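You operate a simulated robot arm through the tools that you are given. There is no shell and no other tool. Be economical: measure what you need, move in short steps, check, and stop when the job is done.

The job below is to be done with a simulated two-armed robot. You get a single attempt, and the scene is never put back.

Task
Pick up the teal filter with one hand, pass it to the other hand and put it in the bed of the seal tester.

Only the result counts: the job must be done as asked and must still hold three seconds after the hand-in. Knocking over, shifting, dropping, spilling or breaking anything else fails it. Lids that push on must go on centred and level and be pressed home; caps that screw on are set level and turned clockwise until they are tight.

Robot
Two 7-joint arms with two-finger grippers on one trunk, on a base that drives. Base frame: it is fixed to the floor where the robot stands at the start and does not move with it; the origin is under the middle of the robot, x ahead of it, y to its left, z up. Units: m, degrees, N and s.
The left shoulder is at the start at [0.051, 0.175, 1.177], the right one opposite. With the tool pointing down near the work surface each hand reaches from about 0.24 to 0.86 m from the robot's upright axis, wherever it stands, measured 20 degrees to its own side. Places, roughly: bed of the seal tester (15x15 cm) [-1.8, 0.66, 0.88]; teal filter [-0.75, -3.75, 1]. Payload 2.94 kg a hand.
The tool frame of a hand sits at the grasp point between the pads (the TCP): z along the fingers, y along the line on which they close. The tips reach 0.03 m beyond it. The gripper opens to 0.138 m. The gripper's body begins 0.109 m behind the TCP.
Orientation is that of the tool frame in the base frame, as [roll, pitch, yaw] about the fixed x, y, z axes, in that order (R = Rz(yaw) Ry(pitch) Rx(roll)). With the fingers straight down and closing along the base's y, the tool's x points along the base's -x, its y along +y and its z along -z.

Tools
- The arms move only by the tool move_arm. It takes "left_increments", "right_increments" or both (then of equal length, played together; a hand with none holds still); each is a list of rows, each an object (a shift or turn left out is 0, a gripper value left out holds the last) with "dp": the shift along the tool's x, y, z in m, a list of three; "turn": the turn, a rotation vector about the tool's x, y, z in degrees, a list of three. In form: [{"dp": [x, y, z], "turn": [rx, ry, rz]}, ...]. A call has 1 to 8 rows; each row is the pose to reach, as a shift and turn from the pose commanded when the call began, along the tool's axes at that moment. "left_fingers" and "right_fingers" are, for a hand that has rows, the opening in per cent of the stroke, from 0 (shut) to 100 (fully open), set as the call begins (left out, the last holds). A row lasts 0.2 s, in which the tool goes at most 0.05 m and 8.6 degrees; a call with a longer step from one row to the next is refused whole, and so is a gripper value outside its range. A pose out of reach is approached as far as the arm can. The call stops where the force on the tool passes 40 N (or 10 N more than at its start, if that is more) or the arm is blocked; 0.2 s more then pass. Each finger halts on what it meets, pressing with about 20 N; the grip force reading is that of the motor and also rises with nothing between the fingers. The clock runs only during rows and for 0.2 s after the last one: add rows that repeat a pose to give the fingers time. The reply holds the time, the measured pose of the TCP, the force on the tool along the base axes, the opening and the grip force, in the units named above and with some noise, with the torque about the TCP (base axes, N m) and any sound that the robot's microphone picked up.
- Cameras (640 x 400 px; columns grow to the right, rows downward): "scene" is now at [0.1248, -0.0051, 1.6789]; the picture's right is [-0.05, -1.00, 0.00], its down [-0.72, 0.04, -0.69] and it looks along [0.69, -0.03, -0.72] (base axes); focal length 258 px, centre (320, 200). "left" rides on the left gripper at [0.071, -0.019, -0.146] in its tool frame; the picture's right is [0.26, 0.96, 0.00], its down [-0.85, 0.23, -0.48] and it looks along [-0.46, 0.12, 0.88] (tool axes); focal length 280 px, centre (320, 200). "right" rides on the right gripper at [0.071, 0.019, -0.146] in its tool frame; the picture's right is [-0.26, 0.96, 0.00], its down [-0.85, -0.23, -0.48] and it looks along [-0.46, -0.12, 0.88] (tool axes); focal length 280 px, centre (320, 200). There is no depth. A picture from a camera that has moved, and an enlarged one, comes with that camera's place and axes in the base frame and with its lens. The place of the scene camera against the robot may be out by one fixed shift of up to 0.025 m in any direction.
- capture(camera): a new picture of that camera. No time passes.
- move_column(by): slides the trunk up (or, below 0, down) by that many m; the arms and the scene camera ride with it, the base frame stays. It gives what a move gives, with no picture.
- roll_base(legs): drives the robot by 1 to 6 legs, each [ahead, turn to the left] in m and degrees, along the robot's own axes; the way and the turn of a leg run together, so that a leg with both is an arc; at most 1.5 m and 180 degrees a leg. The arms and the cameras ride along, it lands a little off, and it stops where it bumps. It gives what a move gives.
- turn_head(pan, tilt): turns the head with the scene camera to pan (to the left, within 120 degrees either way) and tilt (down, from -29 to 69), counted from straight ahead of the robot. It gives what a move gives.
- close_up(camera, box): a new picture of the part [left, top, right, bottom] of that camera's present view, enlarged. No time passes.
- job_done(): hands the job in; it is judged then, once.

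Go step by step. Nothing tells you exact positions but the pictures and the camera data: compare them with the known pose of the tool, close in by small moves and look again before you grip or let go. The budget is 135 turns and 102 pictures, counting those below and the enlarged ones. Unless the task says otherwise, let go and move clear before handing in, and close with one line.

The tools are called after "Call:" by a JSON object that holds its "op" and its "data". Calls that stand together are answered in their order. move_arm: Moves the arms, as the interface text tells. Its arguments: {"type":"object","properties":{"left_increments":{"type":"array","items":{"type":"object","properties":{"dp":{"type":"array","items":{"type":"number"}},"turn":{"type":"array","items":{"type":"number"}}}}},"left_fingers":{"type":"number"},"right_increments":{"type":"array","items":{"type":"object","properties":{"dp":{"type":"array","items":{"type":"number"}},"turn":{"type":"array","items":{"type":"number"}}}}},"right_fingers":{"type":"number"}},"required":[]} The other tools are called the same way: move_column (by) slides the trunk up or down; roll_base (legs) drives the base; turn_head (pan, tilt) turns the head that bears the scene camera; capture (camera) takes a picture; close_up (camera, box) takes an enlarged picture of a part of a camera's view; job_done () hands the job in.

At the start:

```text
t: 0.0
left_ee_pos: [0.5483, 0.22, 1.1103]
left_tcp_rot: [180.0, 0.0, -180.0]
left_ft_force: [-0.5, 0.4, -0.2]
left_wrist_torque: [-0.03, -0.02, 0.04]
left_width: 0.1379
left_gripper_force: 0.0
right_ee_pos: [0.3827, -0.2012, 1.09]
right_tcp_rot: [179.9, -0.1, 180.0]
right_ft_force: [-0.7, -0.6, 0.1]
right_wrist_torque: [0.01, -0.01, 0.02]
right_width: 0.1382
right_gripper_force: 0.0
trunk travel left (down, up): [-0.35, 0.384]
robot x, y, heading: [-0.0003, 0.0001, 0.2]
head pan, tilt: [-2.8, 46.0]
```

scene: 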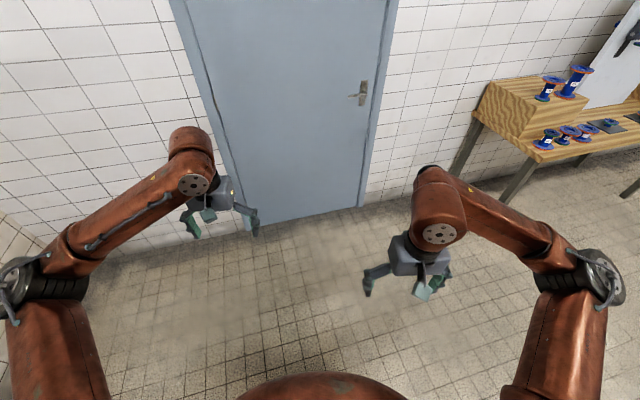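
right: 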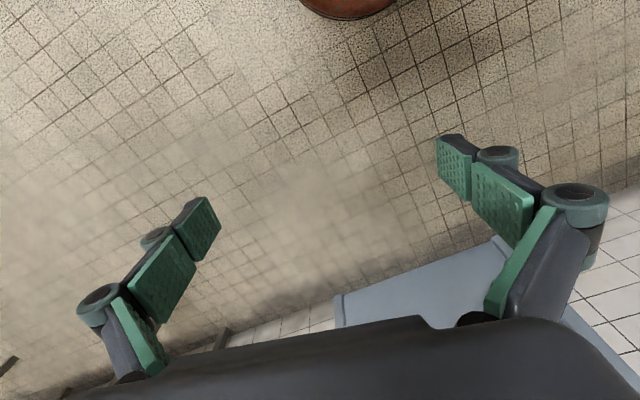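
left: 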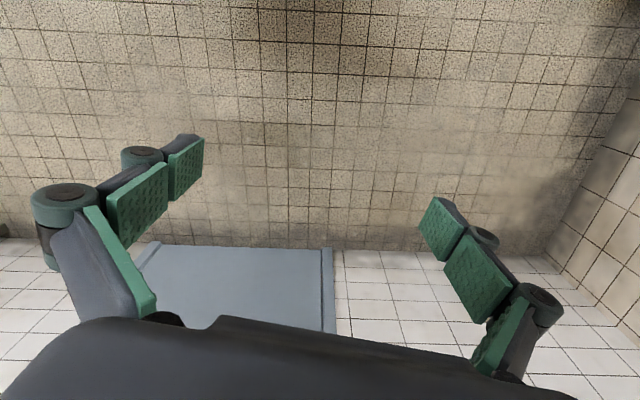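

The robot faces a door; the filter is about 3.8 m to the right and slightly behind, and the tester is behind me to the left. I'll pan the head both ways to see the surroundings.

Call:
{"op": "turn_head", "data": {"pan": -100, "tilt": 20}}

Call:
{"op": "capture", "data": {"camera": "scene"}}

Call:
{"op": "turn_head", "data": {"pan": 120, "tilt": 20}}

Call:
{"op": "capture", "data": {"camera": "scene"}}

```text
t: 1.7
left_ee_pos: [0.5469, 0.2204, 1.1097]
left_tcp_rot: [180.0, -0.1, 179.9]
left_ft_force: [-0.5, 0.1, -0.2]
left_wrist_torque: [0.0, -0.01, -0.02]
left_width: 0.1383
left_gripper_force: 0.2
right_ee_pos: [0.3829, -0.2009, 1.0904]
right_tcp_rot: [-179.9, 0.0, 180.0]
right_ft_force: [0.2, -0.1, -0.1]
right_wrist_torque: [0.01, 0.03, -0.03]
right_width: 0.1384
right_gripper_force: 0.0
trunk travel left (down, up): [-0.35, 0.384]
robot x, y, heading: [0.0014, 0.0008, 0.3]
head pan, tilt: [-100.0, 20.0]
```

```text
98 pictures are left
camera scene: at [0.0283, -0.0928, 1.719], right [-0.98, 0.17, 0.0], down [0.06, 0.34, -0.94], along [-0.16, -0.93, -0.34], focal length 258 px, centre (320, 200)
```

scene: 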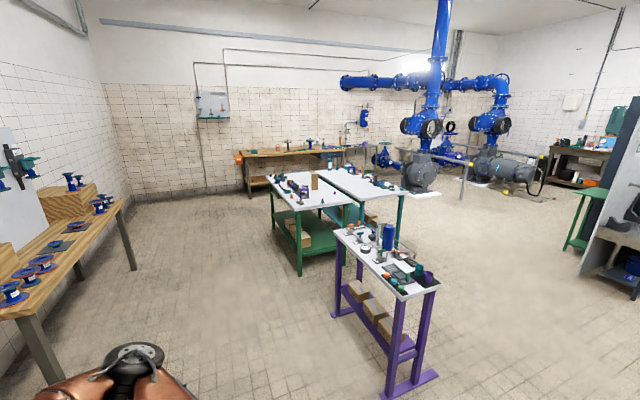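

```text
t: 4.9
left_ee_pos: [0.5483, 0.2203, 1.1102]
left_tcp_rot: [-180.0, 0.1, 179.9]
left_ft_force: [0.4, 0.4, 0.7]
left_wrist_torque: [-0.02, 0.0, -0.01]
left_width: 0.138
left_gripper_force: 0.0
right_ee_pos: [0.382, -0.201, 1.0898]
right_tcp_rot: [-180.0, 0.0, 179.9]
right_ft_force: [-0.3, -0.4, -0.4]
right_wrist_torque: [0.0, -0.03, 0.0]
right_width: 0.138
right_gripper_force: 0.1
trunk travel left (down, up): [-0.35, 0.384]
robot x, y, heading: [0.0007, -0.0032, -0.0]
head pan, tilt: [120.0, 20.0]
```

```text
97 pictures are left
camera scene: at [-0.0021, 0.0796, 1.719], right [0.87, 0.5, 0.0], down [0.17, -0.3, -0.94], along [-0.47, 0.81, -0.34], focal length 258 px, centre (320, 200)
```

scene: 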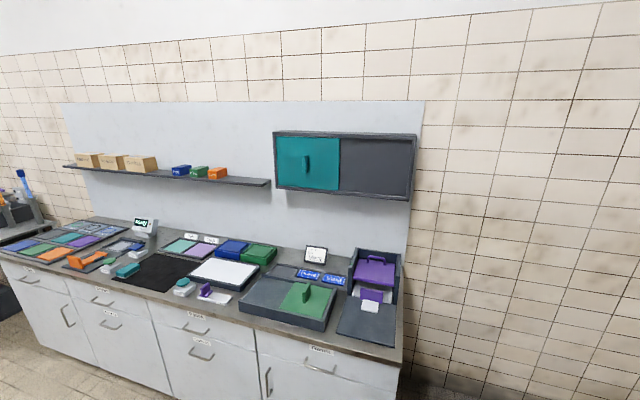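

Call:
{"op": "close_up", "data": {"camera": "scene", "box": [0, 200, 240, 350]}}

Call:
{"op": "turn_head", "data": {"pan": -100, "tilt": 20}}

Call:
{"op": "close_up", "data": {"camera": "scene", "box": [220, 110, 460, 260]}}

```text
2.67 times, centred on (120, 275) of scene
camera zoom: at [-0.0021, 0.0796, 1.719], right [0.87, 0.5, 0.0], down [0.17, -0.3, -0.94], along [-0.47, 0.81, -0.34], focal length 688 px, centre (853, 0)
```

zoom: 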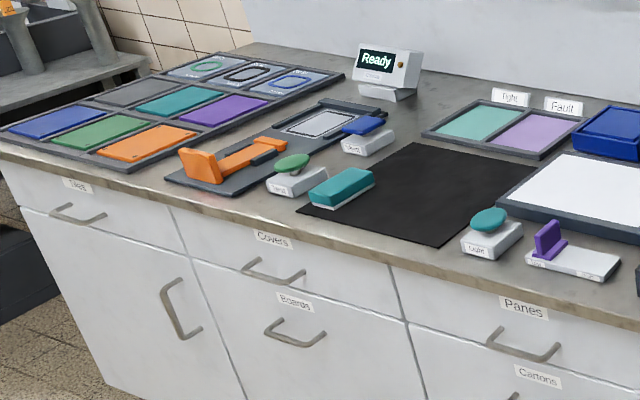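

```text
t: 8.1
left_ee_pos: [0.5483, 0.2204, 1.111]
left_tcp_rot: [-180.0, 0.0, -180.0]
left_ft_force: [0.0, 0.1, 0.2]
left_wrist_torque: [0.01, 0.0, 0.03]
left_width: 0.1379
left_gripper_force: 0.0
right_ee_pos: [0.3841, -0.201, 1.0907]
right_tcp_rot: [180.0, 0.0, -180.0]
right_ft_force: [-0.4, 0.4, -0.3]
right_wrist_torque: [0.0, -0.03, 0.0]
right_width: 0.1382
right_gripper_force: 0.1
trunk travel left (down, up): [-0.35, 0.384]
robot x, y, heading: [-0.0002, -0.004, 0.1]
head pan, tilt: [-100.0, 20.0]
```

```text
2.67 times, centred on (340, 185) of scene
camera zoom: at [0.0283, -0.0928, 1.719], right [-0.98, 0.17, 0.0], down [0.06, 0.34, -0.94], along [-0.16, -0.93, -0.34], focal length 688 px, centre (267, 240)
```

zoom: 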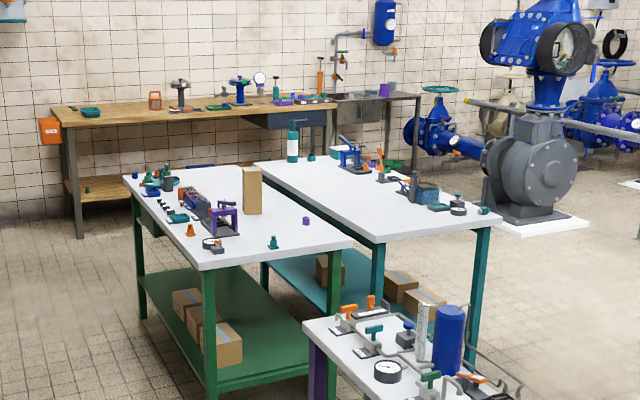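

The teal bottle-like object at the far end of the middle tables matches the filter's place; the tester is on the cover counter behind me. I'll raise the trunk so the hands clear the tables and drive down the aisle between the spool bench and the green table.

Call:
{"op": "move_column", "data": {"by": 0.35}}

Call:
{"op": "roll_base", "data": {"legs": [[0, -59], [1.06, 0], [0, -31], [1.0, 0]]}}

Call:
{"op": "turn_head", "data": {"pan": -20, "tilt": 25}}

Call:
{"op": "capture", "data": {"camera": "scene"}}

```text
t: 11.5
left_ee_pos: [0.5485, 0.2205, 1.4607]
left_tcp_rot: [-180.0, 0.0, 180.0]
left_ft_force: [-0.4, -0.3, 0.4]
left_wrist_torque: [0.02, 0.04, 0.03]
left_width: 0.1379
left_gripper_force: 0.0
right_ee_pos: [0.3834, -0.1998, 1.4395]
right_tcp_rot: [-180.0, 0.0, 180.0]
right_ft_force: [-0.2, 0.6, 0.2]
right_wrist_torque: [-0.04, 0.03, 0.0]
right_width: 0.138
right_gripper_force: 0.0
trunk travel left (down, up): [-0.7, 0.034]
robot x, y, heading: [0.0016, -0.0001, -0.1]
head pan, tilt: [-100.0, 20.0]
```

```text
t: 25.7
left_ee_pos: [0.8058, -2.4402, 1.4604]
left_tcp_rot: [-179.9, -0.1, 91.3]
left_ft_force: [-0.6, 0.4, 0.6]
left_wrist_torque: [0.02, -0.04, 0.01]
left_width: 0.1381
left_gripper_force: 0.0
right_ee_pos: [0.3812, -2.2841, 1.4404]
right_tcp_rot: [-180.0, 0.0, 91.3]
right_ft_force: [0.1, 0.8, 0.5]
right_wrist_torque: [0.0, -0.03, -0.01]
right_width: 0.1381
right_gripper_force: 0.0
trunk travel left (down, up): [-0.7, 0.034]
robot x, y, heading: [0.5774, -1.8968, -88.7]
head pan, tilt: [-100.0, 20.0]
```

```text
t: 27.3
left_ee_pos: [0.8053, -2.4404, 1.4616]
left_tcp_rot: [-179.9, 0.0, 91.2]
left_ft_force: [0.8, -1.0, 1.0]
left_wrist_torque: [0.0, 0.04, 0.02]
left_width: 0.1379
left_gripper_force: 0.1
right_ee_pos: [0.3813, -2.2843, 1.4406]
right_tcp_rot: [179.9, 0.0, 91.3]
right_ft_force: [-0.1, -0.7, -0.3]
right_wrist_torque: [-0.04, 0.0, -0.01]
right_width: 0.138
right_gripper_force: 0.2
trunk travel left (down, up): [-0.7, 0.034]
robot x, y, heading: [0.5706, -1.8982, -88.7]
head pan, tilt: [-20.0, 25.0]
```

```text
94 pictures are left
camera scene: at [0.5404, -1.9662, 2.0608], right [-0.95, 0.32, 0.0], down [0.14, 0.4, -0.91], along [-0.29, -0.86, -0.42], focal length 258 px, centre (320, 200)
```

scene: 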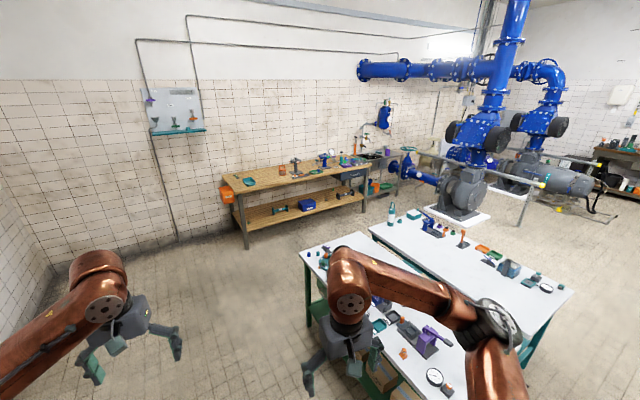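

The filter stands at about (-0.71, -3.68) on the far corner of the right table, with roughly a 1.2 m aisle behind it. I'll drive around the end and face it.

Call:
{"op": "roll_base", "data": {"legs": [[1.3, 0], [1.05, 0], [0, -91], [0.85, 0], [0, -50]]}}

Call:
{"op": "turn_head", "data": {"pan": 0, "tilt": 50}}

Call:
{"op": "capture", "data": {"camera": "scene"}}

```text
t: 49.0
left_ee_pos: [-0.684, -3.9679, 1.461]
left_tcp_rot: [-180.0, 0.0, -50.5]
left_ft_force: [-0.7, -1.0, -0.3]
left_wrist_torque: [-0.03, 0.02, -0.02]
left_width: 0.1377
left_gripper_force: 0.1
right_ee_pos: [-0.254, -3.8274, 1.4409]
right_tcp_rot: [180.0, 0.1, -50.6]
right_ft_force: [0.5, 0.5, 0.2]
right_wrist_torque: [-0.01, 0.03, -0.01]
right_width: 0.1381
right_gripper_force: 0.0
trunk travel left (down, up): [-0.7, 0.034]
robot x, y, heading: [-0.1634, -4.2479, 129.6]
head pan, tilt: [-20.0, 25.0]
```

```text
t: 49.9
left_ee_pos: [-0.6828, -3.9676, 1.4611]
left_tcp_rot: [179.9, -0.1, -50.5]
left_ft_force: [0.8, -0.1, 0.0]
left_wrist_torque: [0.0, -0.01, 0.04]
left_width: 0.1377
left_gripper_force: 0.1
right_ee_pos: [-0.2527, -3.827, 1.4405]
right_tcp_rot: [180.0, 0.0, -50.4]
right_ft_force: [0.9, -0.4, 1.0]
right_wrist_torque: [0.0, 0.02, -0.02]
right_width: 0.1378
right_gripper_force: 0.1
trunk travel left (down, up): [-0.7, 0.034]
robot x, y, heading: [-0.1693, -4.2509, 129.7]
head pan, tilt: [0.0, 50.0]
```

```text
93 pictures are left
camera scene: at [-0.2049, -4.2065, 2.0233], right [0.77, 0.64, 0.0], down [0.49, -0.59, -0.64], along [-0.41, 0.5, -0.77], focal length 258 px, centre (320, 200)
```

scene: 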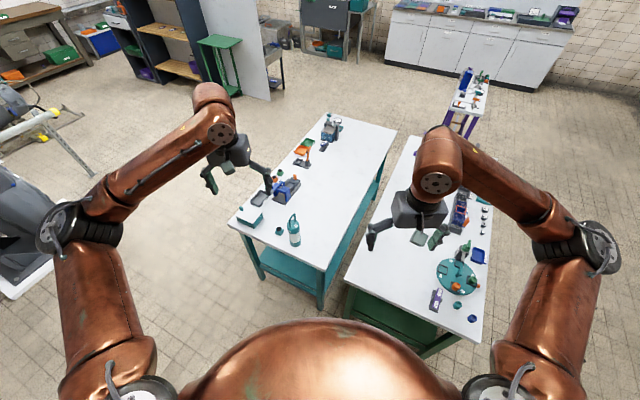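

Call:
{"op": "close_up", "data": {"camera": "scene", "box": [215, 160, 375, 260]}}

Call:
{"op": "close_up", "data": {"camera": "scene", "box": [390, 180, 518, 340]}}

```text
4.00 times, centred on (295, 210) of scene
camera zoom: at [-0.2049, -4.2065, 2.0233], right [0.77, 0.64, 0.0], down [0.49, -0.59, -0.64], along [-0.41, 0.5, -0.77], focal length 1032 px, centre (420, 160)
```

zoom: 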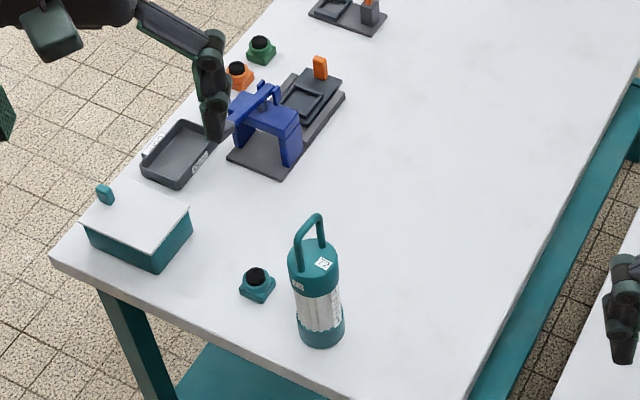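

```text
2.50 times, centred on (454, 260) of scene
camera zoom: at [-0.2049, -4.2065, 2.0233], right [0.77, 0.64, 0.0], down [0.49, -0.59, -0.64], along [-0.41, 0.5, -0.77], focal length 645 px, centre (-15, 50)
```

zoom: 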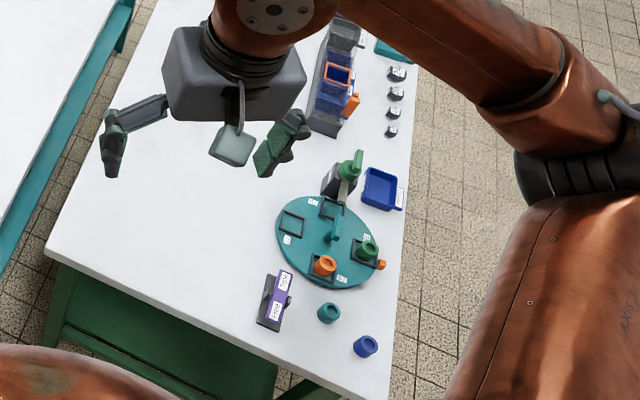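

The teal canister with a bail handle, at about (-0.72, -3.77), is the filter. I'll tilt the left hand 45° to take it low on the body from the aisle side, leaving the top free for the right hand, then look with the left camera.

Call:
{"op": "move_arm", "data": {"left_increments": [{"turn": [0, -8, 0]}, {"turn": [0, -16, 0]}, {"turn": [0, -24, 0]}, {"turn": [0, -32, 0]}, {"turn": [0, -40, 0]}, {"turn": [0, -45, 0]}, {"turn": [0, -45, 0]}], "left_fingers": 100}}

Call:
{"op": "capture", "data": {"camera": "left"}}

Call:
{"op": "capture", "data": {"camera": "scene"}}

```text
t: 51.5
left_ee_pos: [-0.6823, -3.9681, 1.4603]
left_tcp_rot: [-180.0, 45.2, -50.5]
left_ft_force: [0.7, -0.4, -0.5]
left_wrist_torque: [-0.01, 0.03, -0.01]
left_width: 0.138
left_gripper_force: 0.0
right_ee_pos: [-0.253, -3.8264, 1.4407]
right_tcp_rot: [-180.0, -0.1, -50.5]
right_ft_force: [0.2, -0.3, 0.1]
right_wrist_torque: [-0.01, 0.05, 0.02]
right_width: 0.1382
right_gripper_force: 0.1
trunk travel left (down, up): [-0.7, 0.034]
robot x, y, heading: [-0.1652, -4.2484, 129.5]
head pan, tilt: [0.0, 50.0]
```

```text
90 pictures are left
camera left: at [-0.5687, -4.0727, 1.513], right [-0.63, -0.76, -0.19], down [-0.34, 0.06, 0.94], along [-0.7, 0.65, -0.3], focal length 280 px, centre (320, 200)
```

left: 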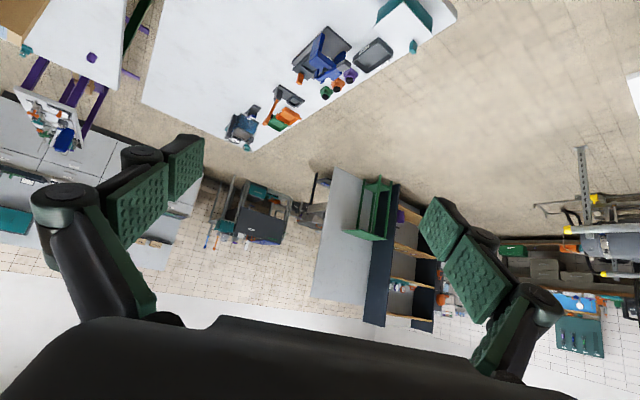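

```text
89 pictures are left
camera scene: at [-0.2048, -4.2066, 2.0233], right [0.77, 0.64, 0.0], down [0.49, -0.59, -0.64], along [-0.41, 0.5, -0.77], focal length 258 px, centre (320, 200)
```

scene: 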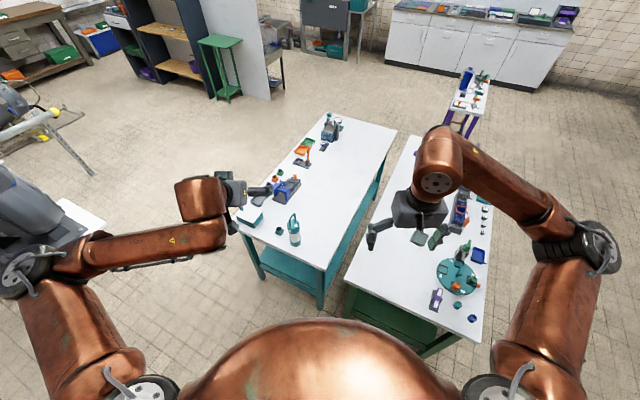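

The left hand is tilted and clear of the table. I'll lower the trunk and look again from both cameras.

Call:
{"op": "move_column", "data": {"by": -0.35}}

Call:
{"op": "capture", "data": {"camera": "left"}}

Call:
{"op": "capture", "data": {"camera": "scene"}}

```text
t: 55.0
left_ee_pos: [-0.6919, -3.9569, 1.085]
left_tcp_rot: [-180.0, 42.2, -50.5]
left_ft_force: [-0.5, 0.3, 0.6]
left_wrist_torque: [0.0, 0.0, 0.01]
left_width: 0.1378
left_gripper_force: 0.1
right_ee_pos: [-0.2543, -3.8281, 1.0897]
right_tcp_rot: [180.0, 0.0, -50.4]
right_ft_force: [0.2, 0.9, 0.1]
right_wrist_torque: [0.03, 0.0, 0.01]
right_width: 0.1379
right_gripper_force: 0.0
trunk travel left (down, up): [-0.35, 0.384]
robot x, y, heading: [-0.1655, -4.2476, 129.3]
head pan, tilt: [0.0, 50.0]
```

```text
88 pictures are left
camera left: at [-0.5798, -4.0607, 1.1449], right [-0.62, -0.76, -0.18], down [-0.37, 0.09, 0.92], along [-0.69, 0.64, -0.34], focal length 280 px, centre (320, 200)
```

left: 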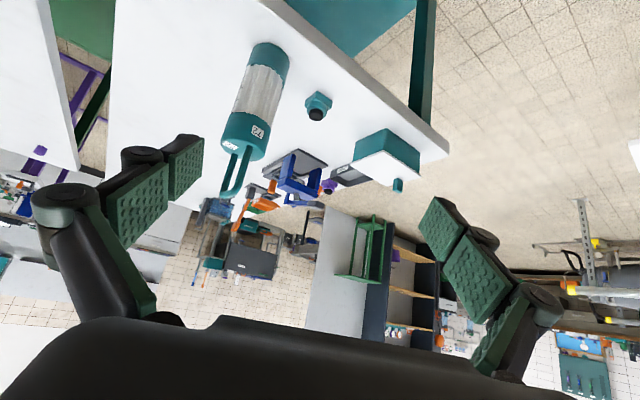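

```text
87 pictures are left
camera scene: at [-0.2472, -4.1556, 1.6735], right [0.77, 0.64, 0.0], down [0.49, -0.59, -0.64], along [-0.41, 0.5, -0.77], focal length 258 px, centre (320, 200)
```

scene: 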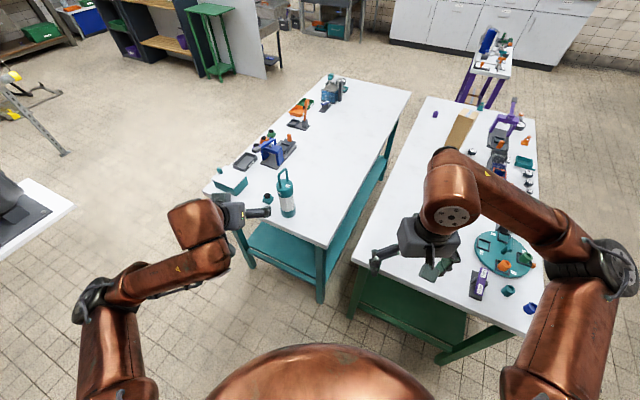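

Call:
{"op": "close_up", "data": {"camera": "left", "box": [180, 20, 340, 220]}}

```text
2.00 times, centred on (260, 120) of left
camera zoom: at [-0.5798, -4.0607, 1.1449], right [-0.62, -0.76, -0.18], down [-0.37, 0.09, 0.92], along [-0.69, 0.64, -0.34], focal length 561 px, centre (440, 360)
```

zoom: 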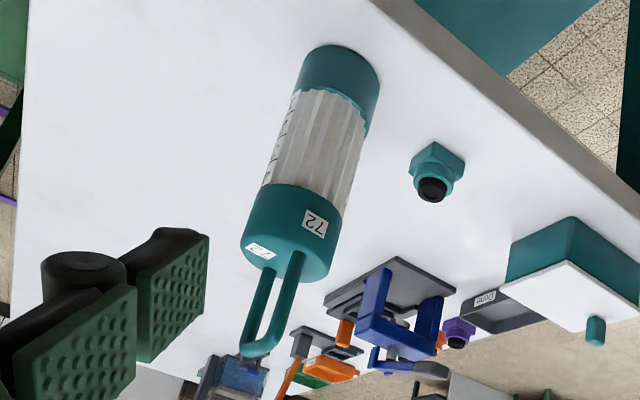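

By combining both views the filter axis is at about (-0.745, -3.75), base z≈0.82, Ø≈0.06, body ≈0.16 tall. I'll bring the left hand to a pre-grasp ~13 cm short of it, low down.

Call:
{"op": "move_arm", "data": {"left_increments": [{"dp": [0.014, -0.015, 0.03]}, {"dp": [0.028, -0.03, 0.06]}, {"dp": [0.042, -0.045, 0.09]}, {"dp": [0.056, -0.06, 0.12]}, {"dp": [0.07, -0.075, 0.15]}, {"dp": [0.083, -0.09, 0.181]}, {"dp": [0.083, -0.09, 0.181]}]}}

Call:
{"op": "capture", "data": {"camera": "left"}}

Call:
{"op": "capture", "data": {"camera": "scene"}}

```text
t: 56.6
left_ee_pos: [-0.6591, -3.8548, 0.8912]
left_tcp_rot: [-180.0, 42.2, -50.4]
left_ft_force: [-0.8, 0.1, 0.3]
left_wrist_torque: [0.02, 0.0, -0.01]
left_width: 0.1379
left_gripper_force: 0.1
right_ee_pos: [-0.2535, -3.8276, 1.0892]
right_tcp_rot: [180.0, 0.0, -50.6]
right_ft_force: [-0.7, 0.0, 0.1]
right_wrist_torque: [0.03, 0.0, 0.01]
right_width: 0.1381
right_gripper_force: 0.1
trunk travel left (down, up): [-0.35, 0.384]
robot x, y, heading: [-0.1643, -4.2487, 129.4]
head pan, tilt: [0.0, 50.0]
```

```text
85 pictures are left
camera left: at [-0.5471, -3.9575, 0.951], right [-0.62, -0.76, -0.18], down [-0.37, 0.09, 0.92], along [-0.69, 0.64, -0.34], focal length 280 px, centre (320, 200)
```

left: 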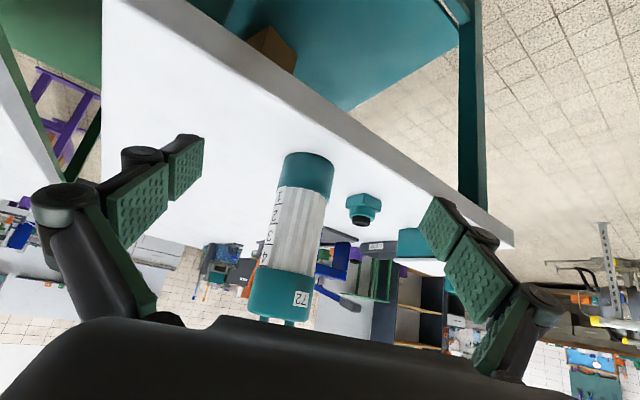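

```text
84 pictures are left
camera scene: at [-0.2473, -4.1554, 1.6734], right [0.77, 0.64, 0.0], down [0.49, -0.59, -0.64], along [-0.41, 0.5, -0.77], focal length 258 px, centre (320, 200)
```

scene: 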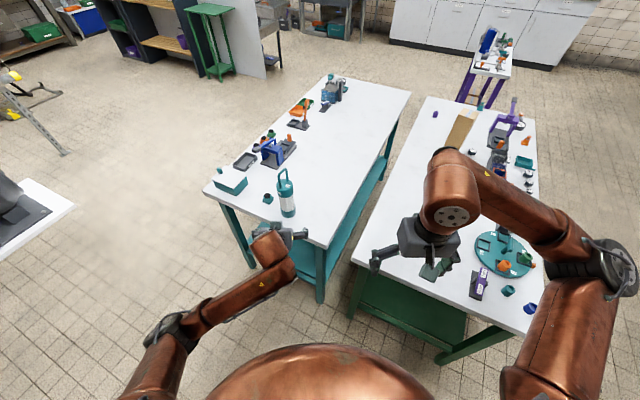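

The new view confirms the axis at about (-0.741, -3.749), dead ahead of the left hand by 13.4 cm. I'll advance so the body lies between the pads and check before closing.

Call:
{"op": "move_arm", "data": {"left_increments": [{"dp": [-0.02, -0.001, 0.026]}, {"dp": [-0.04, -0.002, 0.052]}, {"dp": [-0.065, -0.003, 0.078]}, {"dp": [-0.0865, -0.003, 0.104]}, {"dp": [-0.0865, -0.003, 0.104]}]}}

Call:
{"op": "capture", "data": {"camera": "left"}}

Call:
{"op": "close_up", "data": {"camera": "scene", "box": [205, 150, 365, 250]}}

```text
t: 57.8
left_ee_pos: [-0.7427, -3.7499, 0.8743]
left_tcp_rot: [180.0, 42.1, -50.5]
left_ft_force: [-0.9, -0.3, 0.5]
left_wrist_torque: [0.02, -0.02, 0.0]
left_width: 0.1383
left_gripper_force: 0.0
right_ee_pos: [-0.2537, -3.828, 1.0895]
right_tcp_rot: [-179.9, 0.1, -50.5]
right_ft_force: [-0.4, 0.1, -0.2]
right_wrist_torque: [0.02, 0.01, 0.0]
right_width: 0.1381
right_gripper_force: 0.1
trunk travel left (down, up): [-0.35, 0.384]
robot x, y, heading: [-0.166, -4.2499, 129.7]
head pan, tilt: [0.0, 50.0]
```

```text
83 pictures are left
camera left: at [-0.6308, -3.8533, 0.9342], right [-0.62, -0.76, -0.18], down [-0.37, 0.09, 0.92], along [-0.69, 0.64, -0.34], focal length 280 px, centre (320, 200)
```

left: 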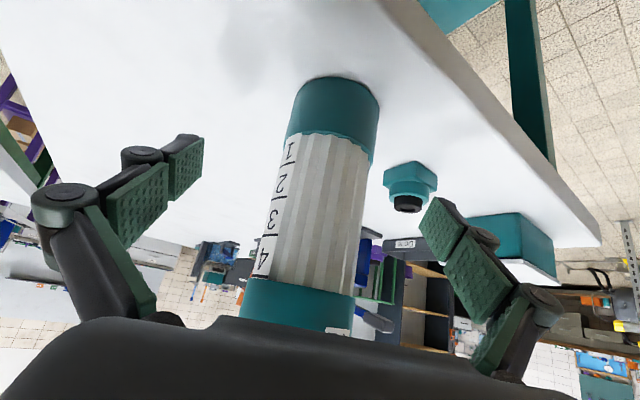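

```text
4.00 times, centred on (285, 200) of scene
camera zoom: at [-0.2471, -4.1555, 1.6734], right [0.77, 0.64, 0.0], down [0.49, -0.59, -0.64], along [-0.41, 0.5, -0.77], focal length 1032 px, centre (460, 200)
```

zoom: 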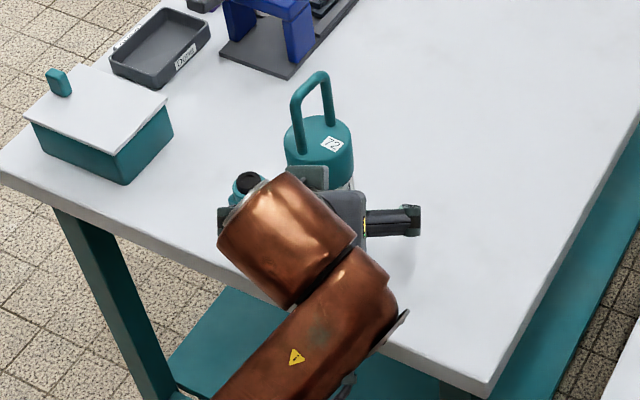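

The canister is centred between the pads, but a small teal fitting sits near the left fingertip, so I'll raise 1.5 cm while closing to keep clear of it.

Call:
{"op": "move_arm", "data": {"left_increments": [{"dp": [-0.008, 0, -0.013]}]}}

Call:
{"op": "move_arm", "data": {"left_increments": [{}, {}, {}, {}, {}, {}, {}, {}], "left_fingers": 0}}

Call:
{"op": "capture", "data": {"camera": "left"}}

```text
t: 58.2
left_ee_pos: [-0.7425, -3.7524, 0.8897]
left_tcp_rot: [180.0, 42.2, -50.5]
left_ft_force: [0.4, -0.2, -0.5]
left_wrist_torque: [-0.01, -0.02, 0.03]
left_width: 0.138
left_gripper_force: 0.0
right_ee_pos: [-0.2542, -3.8275, 1.0905]
right_tcp_rot: [-180.0, 0.1, -50.6]
right_ft_force: [0.1, -0.3, 0.0]
right_wrist_torque: [0.02, -0.03, -0.01]
right_width: 0.1381
right_gripper_force: 0.0
trunk travel left (down, up): [-0.35, 0.384]
robot x, y, heading: [-0.1653, -4.2501, 129.7]
head pan, tilt: [0.0, 50.0]
```

```text
t: 60.0
left_ee_pos: [-0.7434, -3.7512, 0.8902]
left_tcp_rot: [180.0, 42.2, -50.5]
left_ft_force: [-0.5, -1.0, 1.0]
left_wrist_torque: [-0.01, 0.06, -0.02]
left_width: 0.061
left_gripper_force: 19.9
right_ee_pos: [-0.2539, -3.827, 1.0894]
right_tcp_rot: [-180.0, 0.0, -50.5]
right_ft_force: [-0.6, 0.5, 0.0]
right_wrist_torque: [-0.01, 0.0, 0.0]
right_width: 0.1377
right_gripper_force: 0.1
trunk travel left (down, up): [-0.35, 0.384]
robot x, y, heading: [-0.1671, -4.2497, 129.6]
head pan, tilt: [0.0, 50.0]
```

```text
81 pictures are left
camera left: at [-0.63, -3.8549, 0.9494], right [-0.62, -0.76, -0.18], down [-0.37, 0.09, 0.92], along [-0.69, 0.64, -0.34], focal length 280 px, centre (320, 200)
```

left: 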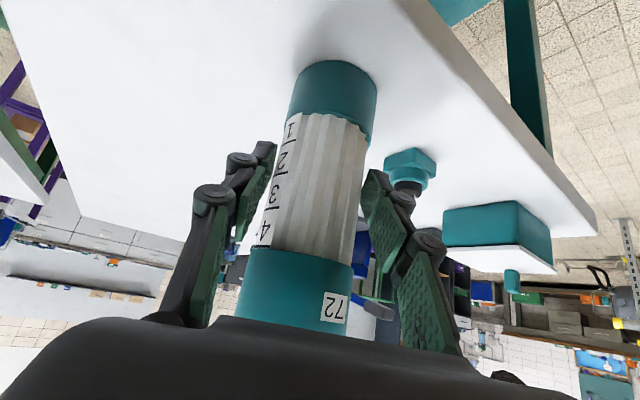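

Gripped firmly (width 0.061, 20 N). Lifting straight up and checking.

Call:
{"op": "move_arm", "data": {"left_increments": [{"dp": [-0.0134, 0, -0.0148]}, {"dp": [-0.0336, 0, -0.037]}, {"dp": [-0.057, 0, -0.063]}, {"dp": [-0.084, 0, -0.0926]}, {"dp": [-0.1075, 0, -0.1186]}, {"dp": [-0.1075, 0, -0.1186]}]}}

Call:
{"op": "capture", "data": {"camera": "left"}}

Call:
{"op": "capture", "data": {"camera": "scene"}}

```text
t: 61.4
left_ee_pos: [-0.7417, -3.7518, 1.0493]
left_tcp_rot: [180.0, 42.1, -50.6]
left_ft_force: [-0.3, 0.0, -1.8]
left_wrist_torque: [0.0, 0.02, 0.01]
left_width: 0.061
left_gripper_force: 20.3
right_ee_pos: [-0.2538, -3.8278, 1.09]
right_tcp_rot: [-180.0, 0.0, -50.5]
right_ft_force: [-0.3, 0.9, -0.1]
right_wrist_torque: [0.02, 0.03, 0.02]
right_width: 0.1379
right_gripper_force: 0.1
trunk travel left (down, up): [-0.35, 0.384]
robot x, y, heading: [-0.1658, -4.2529, 129.0]
head pan, tilt: [0.0, 50.0]
```

```text
80 pictures are left
camera left: at [-0.6291, -3.8547, 1.1088], right [-0.62, -0.76, -0.18], down [-0.38, 0.09, 0.92], along [-0.69, 0.64, -0.34], focal length 280 px, centre (320, 200)
```

left: 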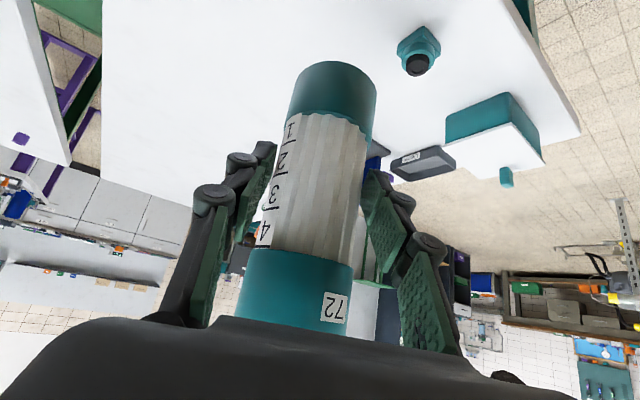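

```text
79 pictures are left
camera scene: at [-0.2479, -4.1549, 1.6733], right [0.77, 0.64, 0.0], down [0.49, -0.59, -0.64], along [-0.41, 0.5, -0.77], focal length 258 px, centre (320, 200)
```

scene: 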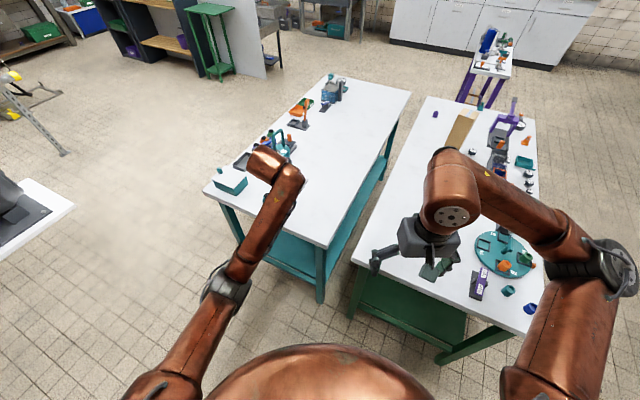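

The filter is held and clear of the table. I'll draw it in toward the robot, raise the trunk and drive back toward the counter to look at the tester before the hand-over.

Call:
{"op": "move_arm", "data": {"left_increments": [{"dp": [0.027, 0.013, -0.025]}, {"dp": [0.054, 0.026, -0.05]}, {"dp": [0.081, 0.039, -0.075]}, {"dp": [0.108, 0.052, -0.1]}, {"dp": [0.135, 0.065, -0.124]}, {"dp": [0.163, 0.08, -0.148]}, {"dp": [0.163, 0.08, -0.148]}]}}

Call:
{"op": "move_column", "data": {"by": 0.3}}

Call:
{"op": "capture", "data": {"camera": "scene"}}

```text
t: 63.0
left_ee_pos: [-0.6785, -3.9472, 1.0511]
left_tcp_rot: [-179.9, 42.2, -50.5]
left_ft_force: [0.1, -0.4, -2.1]
left_wrist_torque: [-0.01, -0.03, -0.01]
left_width: 0.0613
left_gripper_force: 19.6
left hand out of reach, approached as far as the arm can: row 6, 7
right_ee_pos: [-0.2535, -3.8281, 1.0901]
right_tcp_rot: [-180.0, -0.1, -50.4]
right_ft_force: [-0.1, 0.6, -0.7]
right_wrist_torque: [0.01, -0.02, -0.03]
right_width: 0.1381
right_gripper_force: 0.1
trunk travel left (down, up): [-0.35, 0.384]
robot x, y, heading: [-0.1658, -4.2505, 129.7]
head pan, tilt: [0.0, 50.0]
```

```text
t: 66.0
left_ee_pos: [-0.6813, -3.9457, 1.3499]
left_tcp_rot: [-179.9, 42.2, -50.6]
left_ft_force: [-0.2, 0.2, -0.8]
left_wrist_torque: [-0.03, -0.01, 0.01]
left_width: 0.061
left_gripper_force: 20.2
right_ee_pos: [-0.2537, -3.8275, 1.3903]
right_tcp_rot: [180.0, 0.0, -50.5]
right_ft_force: [0.6, -0.4, -0.6]
right_wrist_torque: [-0.02, -0.02, 0.0]
right_width: 0.1382
right_gripper_force: 0.0
trunk travel left (down, up): [-0.65, 0.084]
robot x, y, heading: [-0.167, -4.2457, 129.6]
head pan, tilt: [0.0, 50.0]
```

```text
78 pictures are left
camera scene: at [-0.2058, -4.2056, 1.9732], right [0.77, 0.64, 0.0], down [0.49, -0.59, -0.64], along [-0.41, 0.5, -0.77], focal length 258 px, centre (320, 200)
```

scene: 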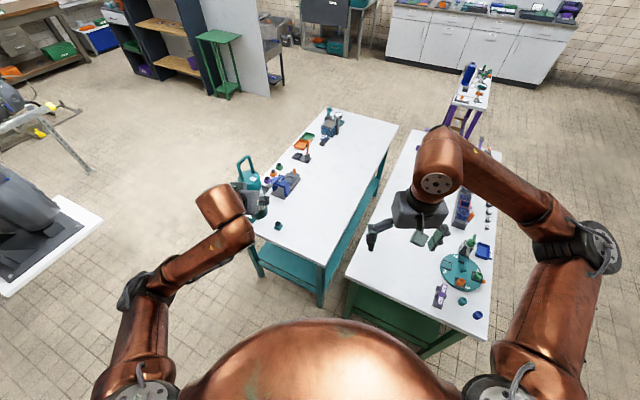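

Call:
{"op": "roll_base", "data": {"legs": [[0, -129.5], [0.74, 0], [0, 91], [1.5, 0], [1.5, 0]]}}

```text
t: 93.3
left_ee_pos: [0.3574, -0.6851, 1.3487]
left_tcp_rot: [179.9, 42.2, -92.1]
left_ft_force: [-0.4, 0.8, -2.2]
left_wrist_torque: [-0.04, -0.02, -0.02]
left_width: 0.0608
left_gripper_force: 19.9
right_ee_pos: [0.7556, -0.8801, 1.3906]
right_tcp_rot: [180.0, -0.1, -92.1]
right_ft_force: [-0.2, -0.3, -0.3]
right_wrist_torque: [0.03, 0.0, -0.03]
right_width: 0.1382
right_gripper_force: 0.0
trunk travel left (down, up): [-0.65, 0.084]
robot x, y, heading: [0.5413, -1.2601, 88.0]
head pan, tilt: [0.0, 50.0]
```

Back in the open area. Next I drive along the counter to in front of the tester.

Call:
{"op": "roll_base", "data": {"legs": [[0, 17], [0.94, 0], [0, 68], [1.05, 0], [1.0, 0]]}}

Call:
{"op": "turn_head", "data": {"pan": -70, "tilt": 45}}

Call:
{"op": "capture", "data": {"camera": "scene"}}

```text
t: 111.9
left_ee_pos: [-2.3491, -0.3301, 1.3496]
left_tcp_rot: [-179.9, 42.2, -5.3]
left_ft_force: [-0.6, -0.4, -2.5]
left_wrist_torque: [0.03, -0.05, -0.02]
left_width: 0.0606
left_gripper_force: 19.8
right_ee_pos: [-2.1324, 0.0558, 1.3892]
right_tcp_rot: [180.0, -0.1, -5.3]
right_ft_force: [0.8, 0.8, -0.9]
right_wrist_torque: [0.0, 0.01, 0.0]
right_width: 0.1378
right_gripper_force: 0.0
trunk travel left (down, up): [-0.65, 0.084]
robot x, y, heading: [-1.7698, -0.1797, 174.7]
head pan, tilt: [0.0, 50.0]
```

```text
t: 113.3
left_ee_pos: [-2.349, -0.3304, 1.3483]
left_tcp_rot: [180.0, 42.2, -5.3]
left_ft_force: [0.6, 0.1, -2.2]
left_wrist_torque: [0.07, -0.09, 0.03]
left_width: 0.0607
left_gripper_force: 19.7
right_ee_pos: [-2.1307, 0.0557, 1.3893]
right_tcp_rot: [179.9, 0.0, -5.3]
right_ft_force: [-0.4, 0.3, 0.1]
right_wrist_torque: [-0.02, 0.01, 0.0]
right_width: 0.1381
right_gripper_force: 0.0
trunk travel left (down, up): [-0.65, 0.084]
robot x, y, heading: [-1.7708, -0.1788, 174.5]
head pan, tilt: [-70.0, 45.0]
```

```text
77 pictures are left
camera scene: at [-1.7749, -0.1035, 1.9803], right [0.97, 0.25, 0.0], down [0.18, -0.68, -0.71], along [-0.18, 0.68, -0.71], focal length 258 px, centre (320, 200)
```

scene: 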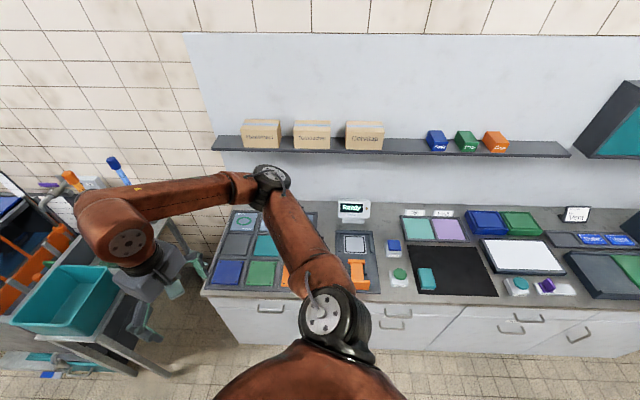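

Call:
{"op": "close_up", "data": {"camera": "scene", "box": [200, 180, 440, 330]}}

```text
2.67 times, centred on (320, 255) of scene
camera zoom: at [-1.7749, -0.1035, 1.9803], right [0.97, 0.25, 0.0], down [0.18, -0.68, -0.71], along [-0.18, 0.68, -0.71], focal length 688 px, centre (320, 53)
```

zoom: 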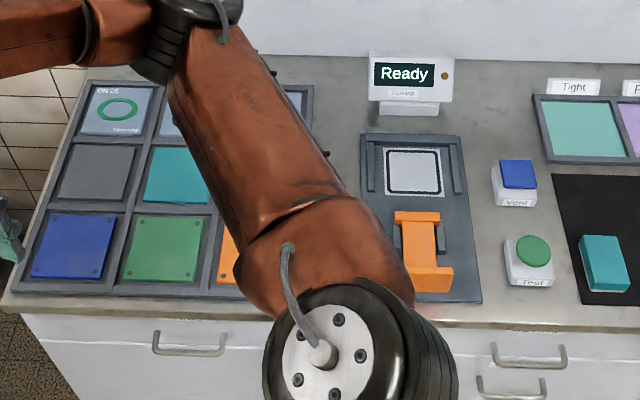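

The tester's bed is the framed square pad with rails behind an orange lever, at about (-1.79, 0.69), agreeing with the given place. I'll do the hand-over here over empty floor: first bring the filter to the middle in front of me.

Call:
{"op": "move_arm", "data": {"left_increments": [{"dp": [0.016, -0.032, 0.018]}, {"dp": [0.032, -0.064, 0.036]}, {"dp": [0.048, -0.096, 0.054]}, {"dp": [0.064, -0.128, 0.072]}, {"dp": [0.081, -0.16, 0.089]}, {"dp": [0.081, -0.16, 0.089]}]}}

Call:
{"op": "turn_head", "data": {"pan": 0, "tilt": 45}}

Call:
{"op": "capture", "data": {"camera": "scene"}}

Call:
{"op": "capture", "data": {"camera": "right"}}

```text
t: 114.7
left_ee_pos: [-2.3328, -0.1706, 1.2295]
left_tcp_rot: [-179.9, 42.1, -5.2]
left_ft_force: [0.1, 0.6, -1.1]
left_wrist_torque: [0.0, -0.01, -0.03]
left_width: 0.0608
left_gripper_force: 19.6
right_ee_pos: [-2.1311, 0.0546, 1.3902]
right_tcp_rot: [179.9, 0.1, -5.4]
right_ft_force: [0.6, -0.5, 0.3]
right_wrist_torque: [0.03, -0.04, -0.05]
right_width: 0.1379
right_gripper_force: 0.1
trunk travel left (down, up): [-0.65, 0.084]
robot x, y, heading: [-1.7704, -0.1802, 174.8]
head pan, tilt: [-70.0, 45.0]
```

```text
t: 116.1
left_ee_pos: [-2.3309, -0.1684, 1.2309]
left_tcp_rot: [179.9, 42.2, -5.3]
left_ft_force: [0.0, 0.2, -1.7]
left_wrist_torque: [0.01, -0.01, -0.02]
left_width: 0.0607
left_gripper_force: 19.5
right_ee_pos: [-2.1316, 0.0571, 1.3902]
right_tcp_rot: [179.9, 0.0, -5.3]
right_ft_force: [-0.4, 0.2, -0.2]
right_wrist_torque: [0.0, 0.0, -0.01]
right_width: 0.1379
right_gripper_force: 0.0
trunk travel left (down, up): [-0.65, 0.084]
robot x, y, heading: [-1.7693, -0.1809, 174.6]
head pan, tilt: [0.0, 45.0]
```

```text
75 pictures are left
camera scene: at [-1.8352, -0.174, 1.9803], right [0.09, 1.0, 0.0], down [0.7, -0.07, -0.71], along [-0.7, 0.07, -0.71], focal length 258 px, centre (320, 200)
```

scene: 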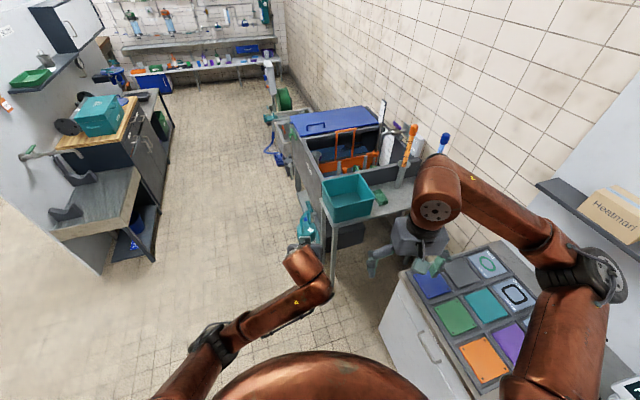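

```text
74 pictures are left
camera right: at [-2.0616, 0.0316, 1.5345], right [-0.35, -0.94, 0.0], down [-0.82, 0.31, 0.48], along [-0.45, 0.17, -0.88], focal length 280 px, centre (320, 200)
```

right: 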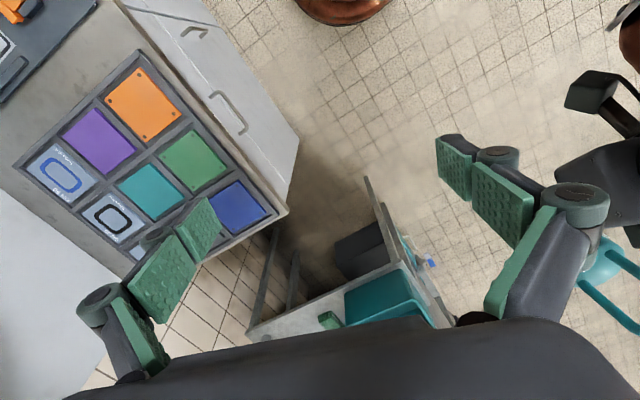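

Filter is at centre front. I'll move the right hand up and over above the handle, open, and look down at it.

Call:
{"op": "move_arm", "data": {"right_increments": [{"dp": [-0.01, 0.0, -0.045]}, {"dp": [-0.04, 0.03, -0.055]}, {"dp": [-0.07, 0.065, -0.055]}, {"dp": [-0.1, 0.1, -0.055]}, {"dp": [-0.13, 0.135, -0.055]}, {"dp": [-0.155, 0.175, -0.055]}, {"dp": [-0.175, 0.215, -0.055]}, {"dp": [-0.178, 0.244, -0.055]}], "right_fingers": 100}}

Call:
{"op": "capture", "data": {"camera": "right"}}

Call:
{"op": "capture", "data": {"camera": "scene"}}

Call:
{"op": "capture", "data": {"camera": "left"}}

```text
t: 117.9
left_ee_pos: [-2.3319, -0.1709, 1.2309]
left_tcp_rot: [-179.9, 42.2, -5.2]
left_ft_force: [-0.1, -0.8, -1.4]
left_wrist_torque: [-0.02, -0.03, -0.05]
left_width: 0.0606
left_gripper_force: 19.9
right_ee_pos: [-2.3316, -0.1721, 1.4465]
right_tcp_rot: [-179.8, 0.1, -5.3]
right_ft_force: [-0.6, 0.0, -0.1]
right_wrist_torque: [0.04, 0.03, 0.0]
right_width: 0.138
right_gripper_force: 0.1
trunk travel left (down, up): [-0.65, 0.084]
robot x, y, heading: [-1.7676, -0.1808, 174.5]
head pan, tilt: [0.0, 45.0]
```

```text
73 pictures are left
camera right: at [-2.261, -0.1972, 1.5913], right [-0.35, -0.94, 0.0], down [-0.82, 0.31, 0.48], along [-0.45, 0.17, -0.88], focal length 280 px, centre (320, 200)
```

right: 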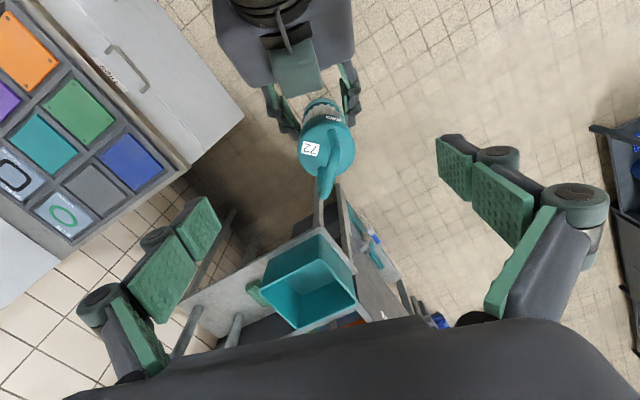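

```text
72 pictures are left
camera scene: at [-1.8354, -0.1767, 1.9803], right [0.09, 1.0, 0.0], down [0.7, -0.06, -0.71], along [-0.7, 0.07, -0.71], focal length 258 px, centre (320, 200)
```

scene: 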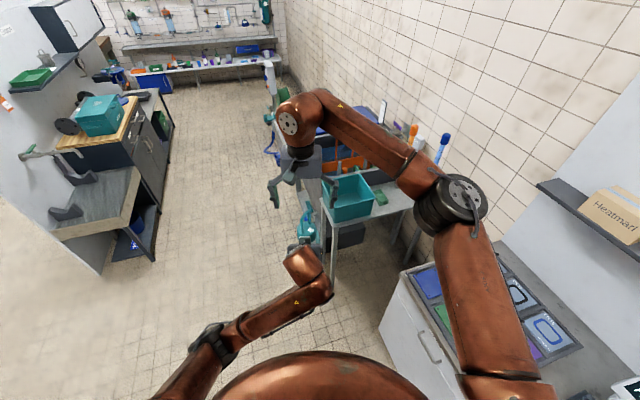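

```text
71 pictures are left
camera left: at [-2.179, -0.1656, 1.2903], right [0.1, -0.98, -0.18], down [-0.33, -0.2, 0.92], along [-0.94, -0.04, -0.34], focal length 280 px, centre (320, 200)
```

left: 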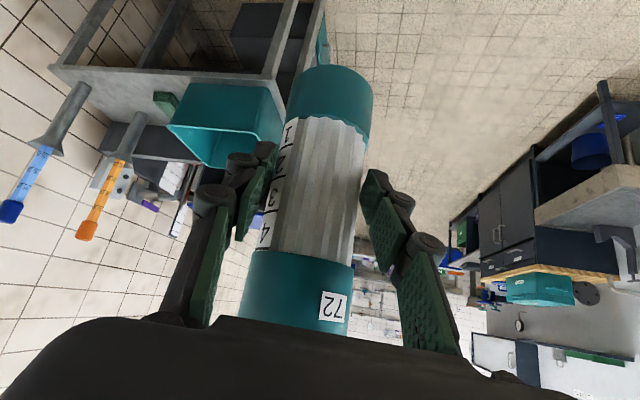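

Call:
{"op": "close_up", "data": {"camera": "right", "box": [240, 70, 400, 230]}}

Call:
{"op": "close_up", "data": {"camera": "scene", "box": [240, 120, 400, 270]}}

```text
2.50 times, centred on (320, 150) of right
camera zoom: at [-2.261, -0.1972, 1.5913], right [-0.35, -0.94, 0.0], down [-0.82, 0.31, 0.48], along [-0.45, 0.17, -0.88], focal length 701 px, centre (320, 325)
```

zoom: 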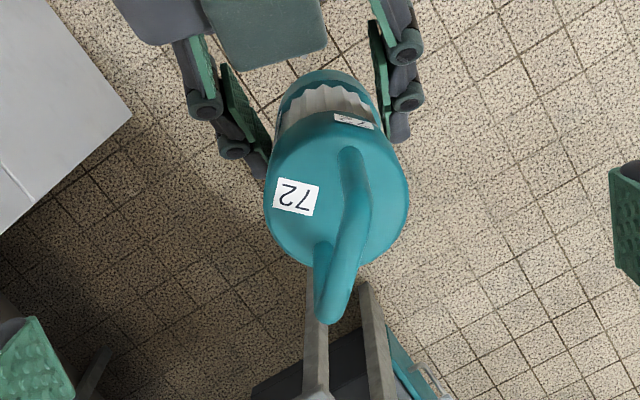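

```text
2.67 times, centred on (320, 195) of scene
camera zoom: at [-1.8354, -0.1767, 1.9803], right [0.09, 1.0, 0.0], down [0.7, -0.06, -0.71], along [-0.7, 0.07, -0.71], focal length 688 px, centre (320, 213)
```

zoom: 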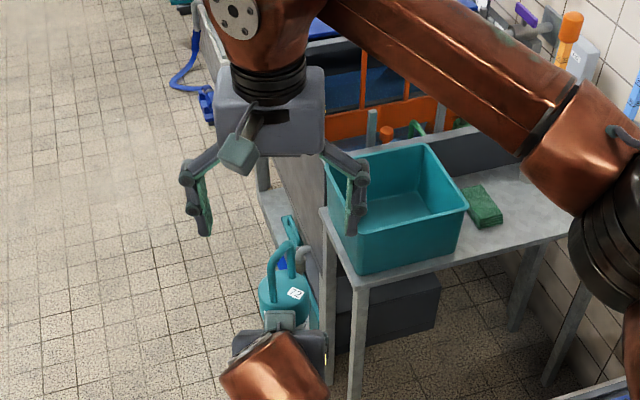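

The filter's axis is about 17 mm ahead of the left TCP, top of body at z≈1.318, handle top ≈1.38. I'll lower the right hand over the handle so the pads straddle the top of the body.

Call:
{"op": "move_arm", "data": {"right_increments": [{"dp": [-0.0175, 0, 0.0]}, {"dp": [-0.0175, 0, 0.03]}, {"dp": [-0.0175, 0, 0.06]}, {"dp": [-0.0175, 0, 0.09]}, {"dp": [-0.0175, 0, 0.09]}]}}

Call:
{"op": "capture", "data": {"camera": "right"}}

Call:
{"op": "capture", "data": {"camera": "left"}}

```text
t: 119.1
left_ee_pos: [-2.3313, -0.1694, 1.2305]
left_tcp_rot: [180.0, 42.2, -5.2]
left_ft_force: [-0.5, 0.1, -1.4]
left_wrist_torque: [-0.01, -0.02, 0.01]
left_width: 0.0604
left_gripper_force: 19.9
right_ee_pos: [-2.351, -0.1694, 1.3571]
right_tcp_rot: [-180.0, 0.0, -5.3]
right_ft_force: [0.3, 0.0, 0.0]
right_wrist_torque: [0.02, 0.06, 0.01]
right_width: 0.1378
right_gripper_force: 0.0
trunk travel left (down, up): [-0.65, 0.084]
robot x, y, heading: [-1.7671, -0.1813, 174.8]
head pan, tilt: [0.0, 45.0]
```

```text
68 pictures are left
camera right: at [-2.2802, -0.1944, 1.5004], right [-0.35, -0.94, 0.0], down [-0.82, 0.31, 0.48], along [-0.45, 0.17, -0.88], focal length 280 px, centre (320, 200)
```

right: 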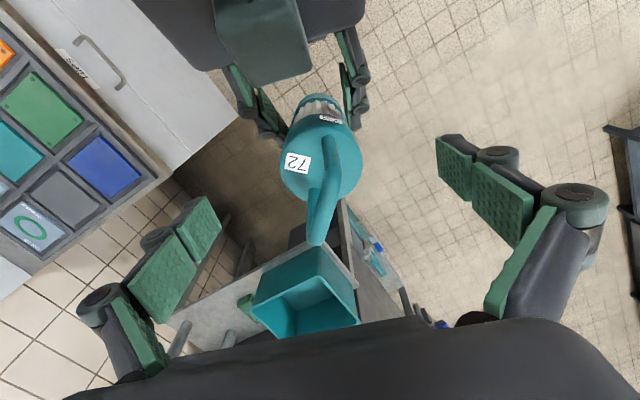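

```text
67 pictures are left
camera left: at [-2.1785, -0.1643, 1.2905], right [0.1, -0.98, -0.18], down [-0.33, -0.2, 0.92], along [-0.94, -0.04, -0.34], focal length 280 px, centre (320, 200)
```

left: 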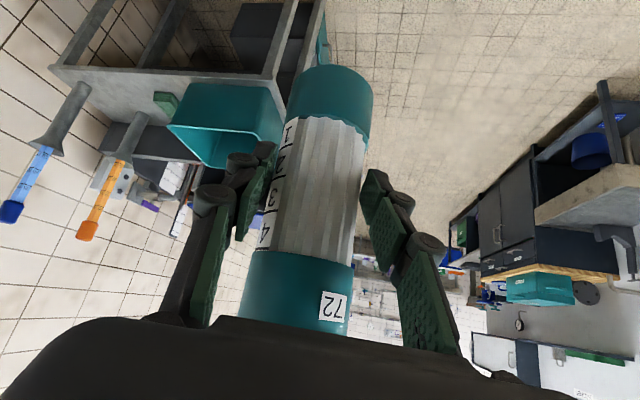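

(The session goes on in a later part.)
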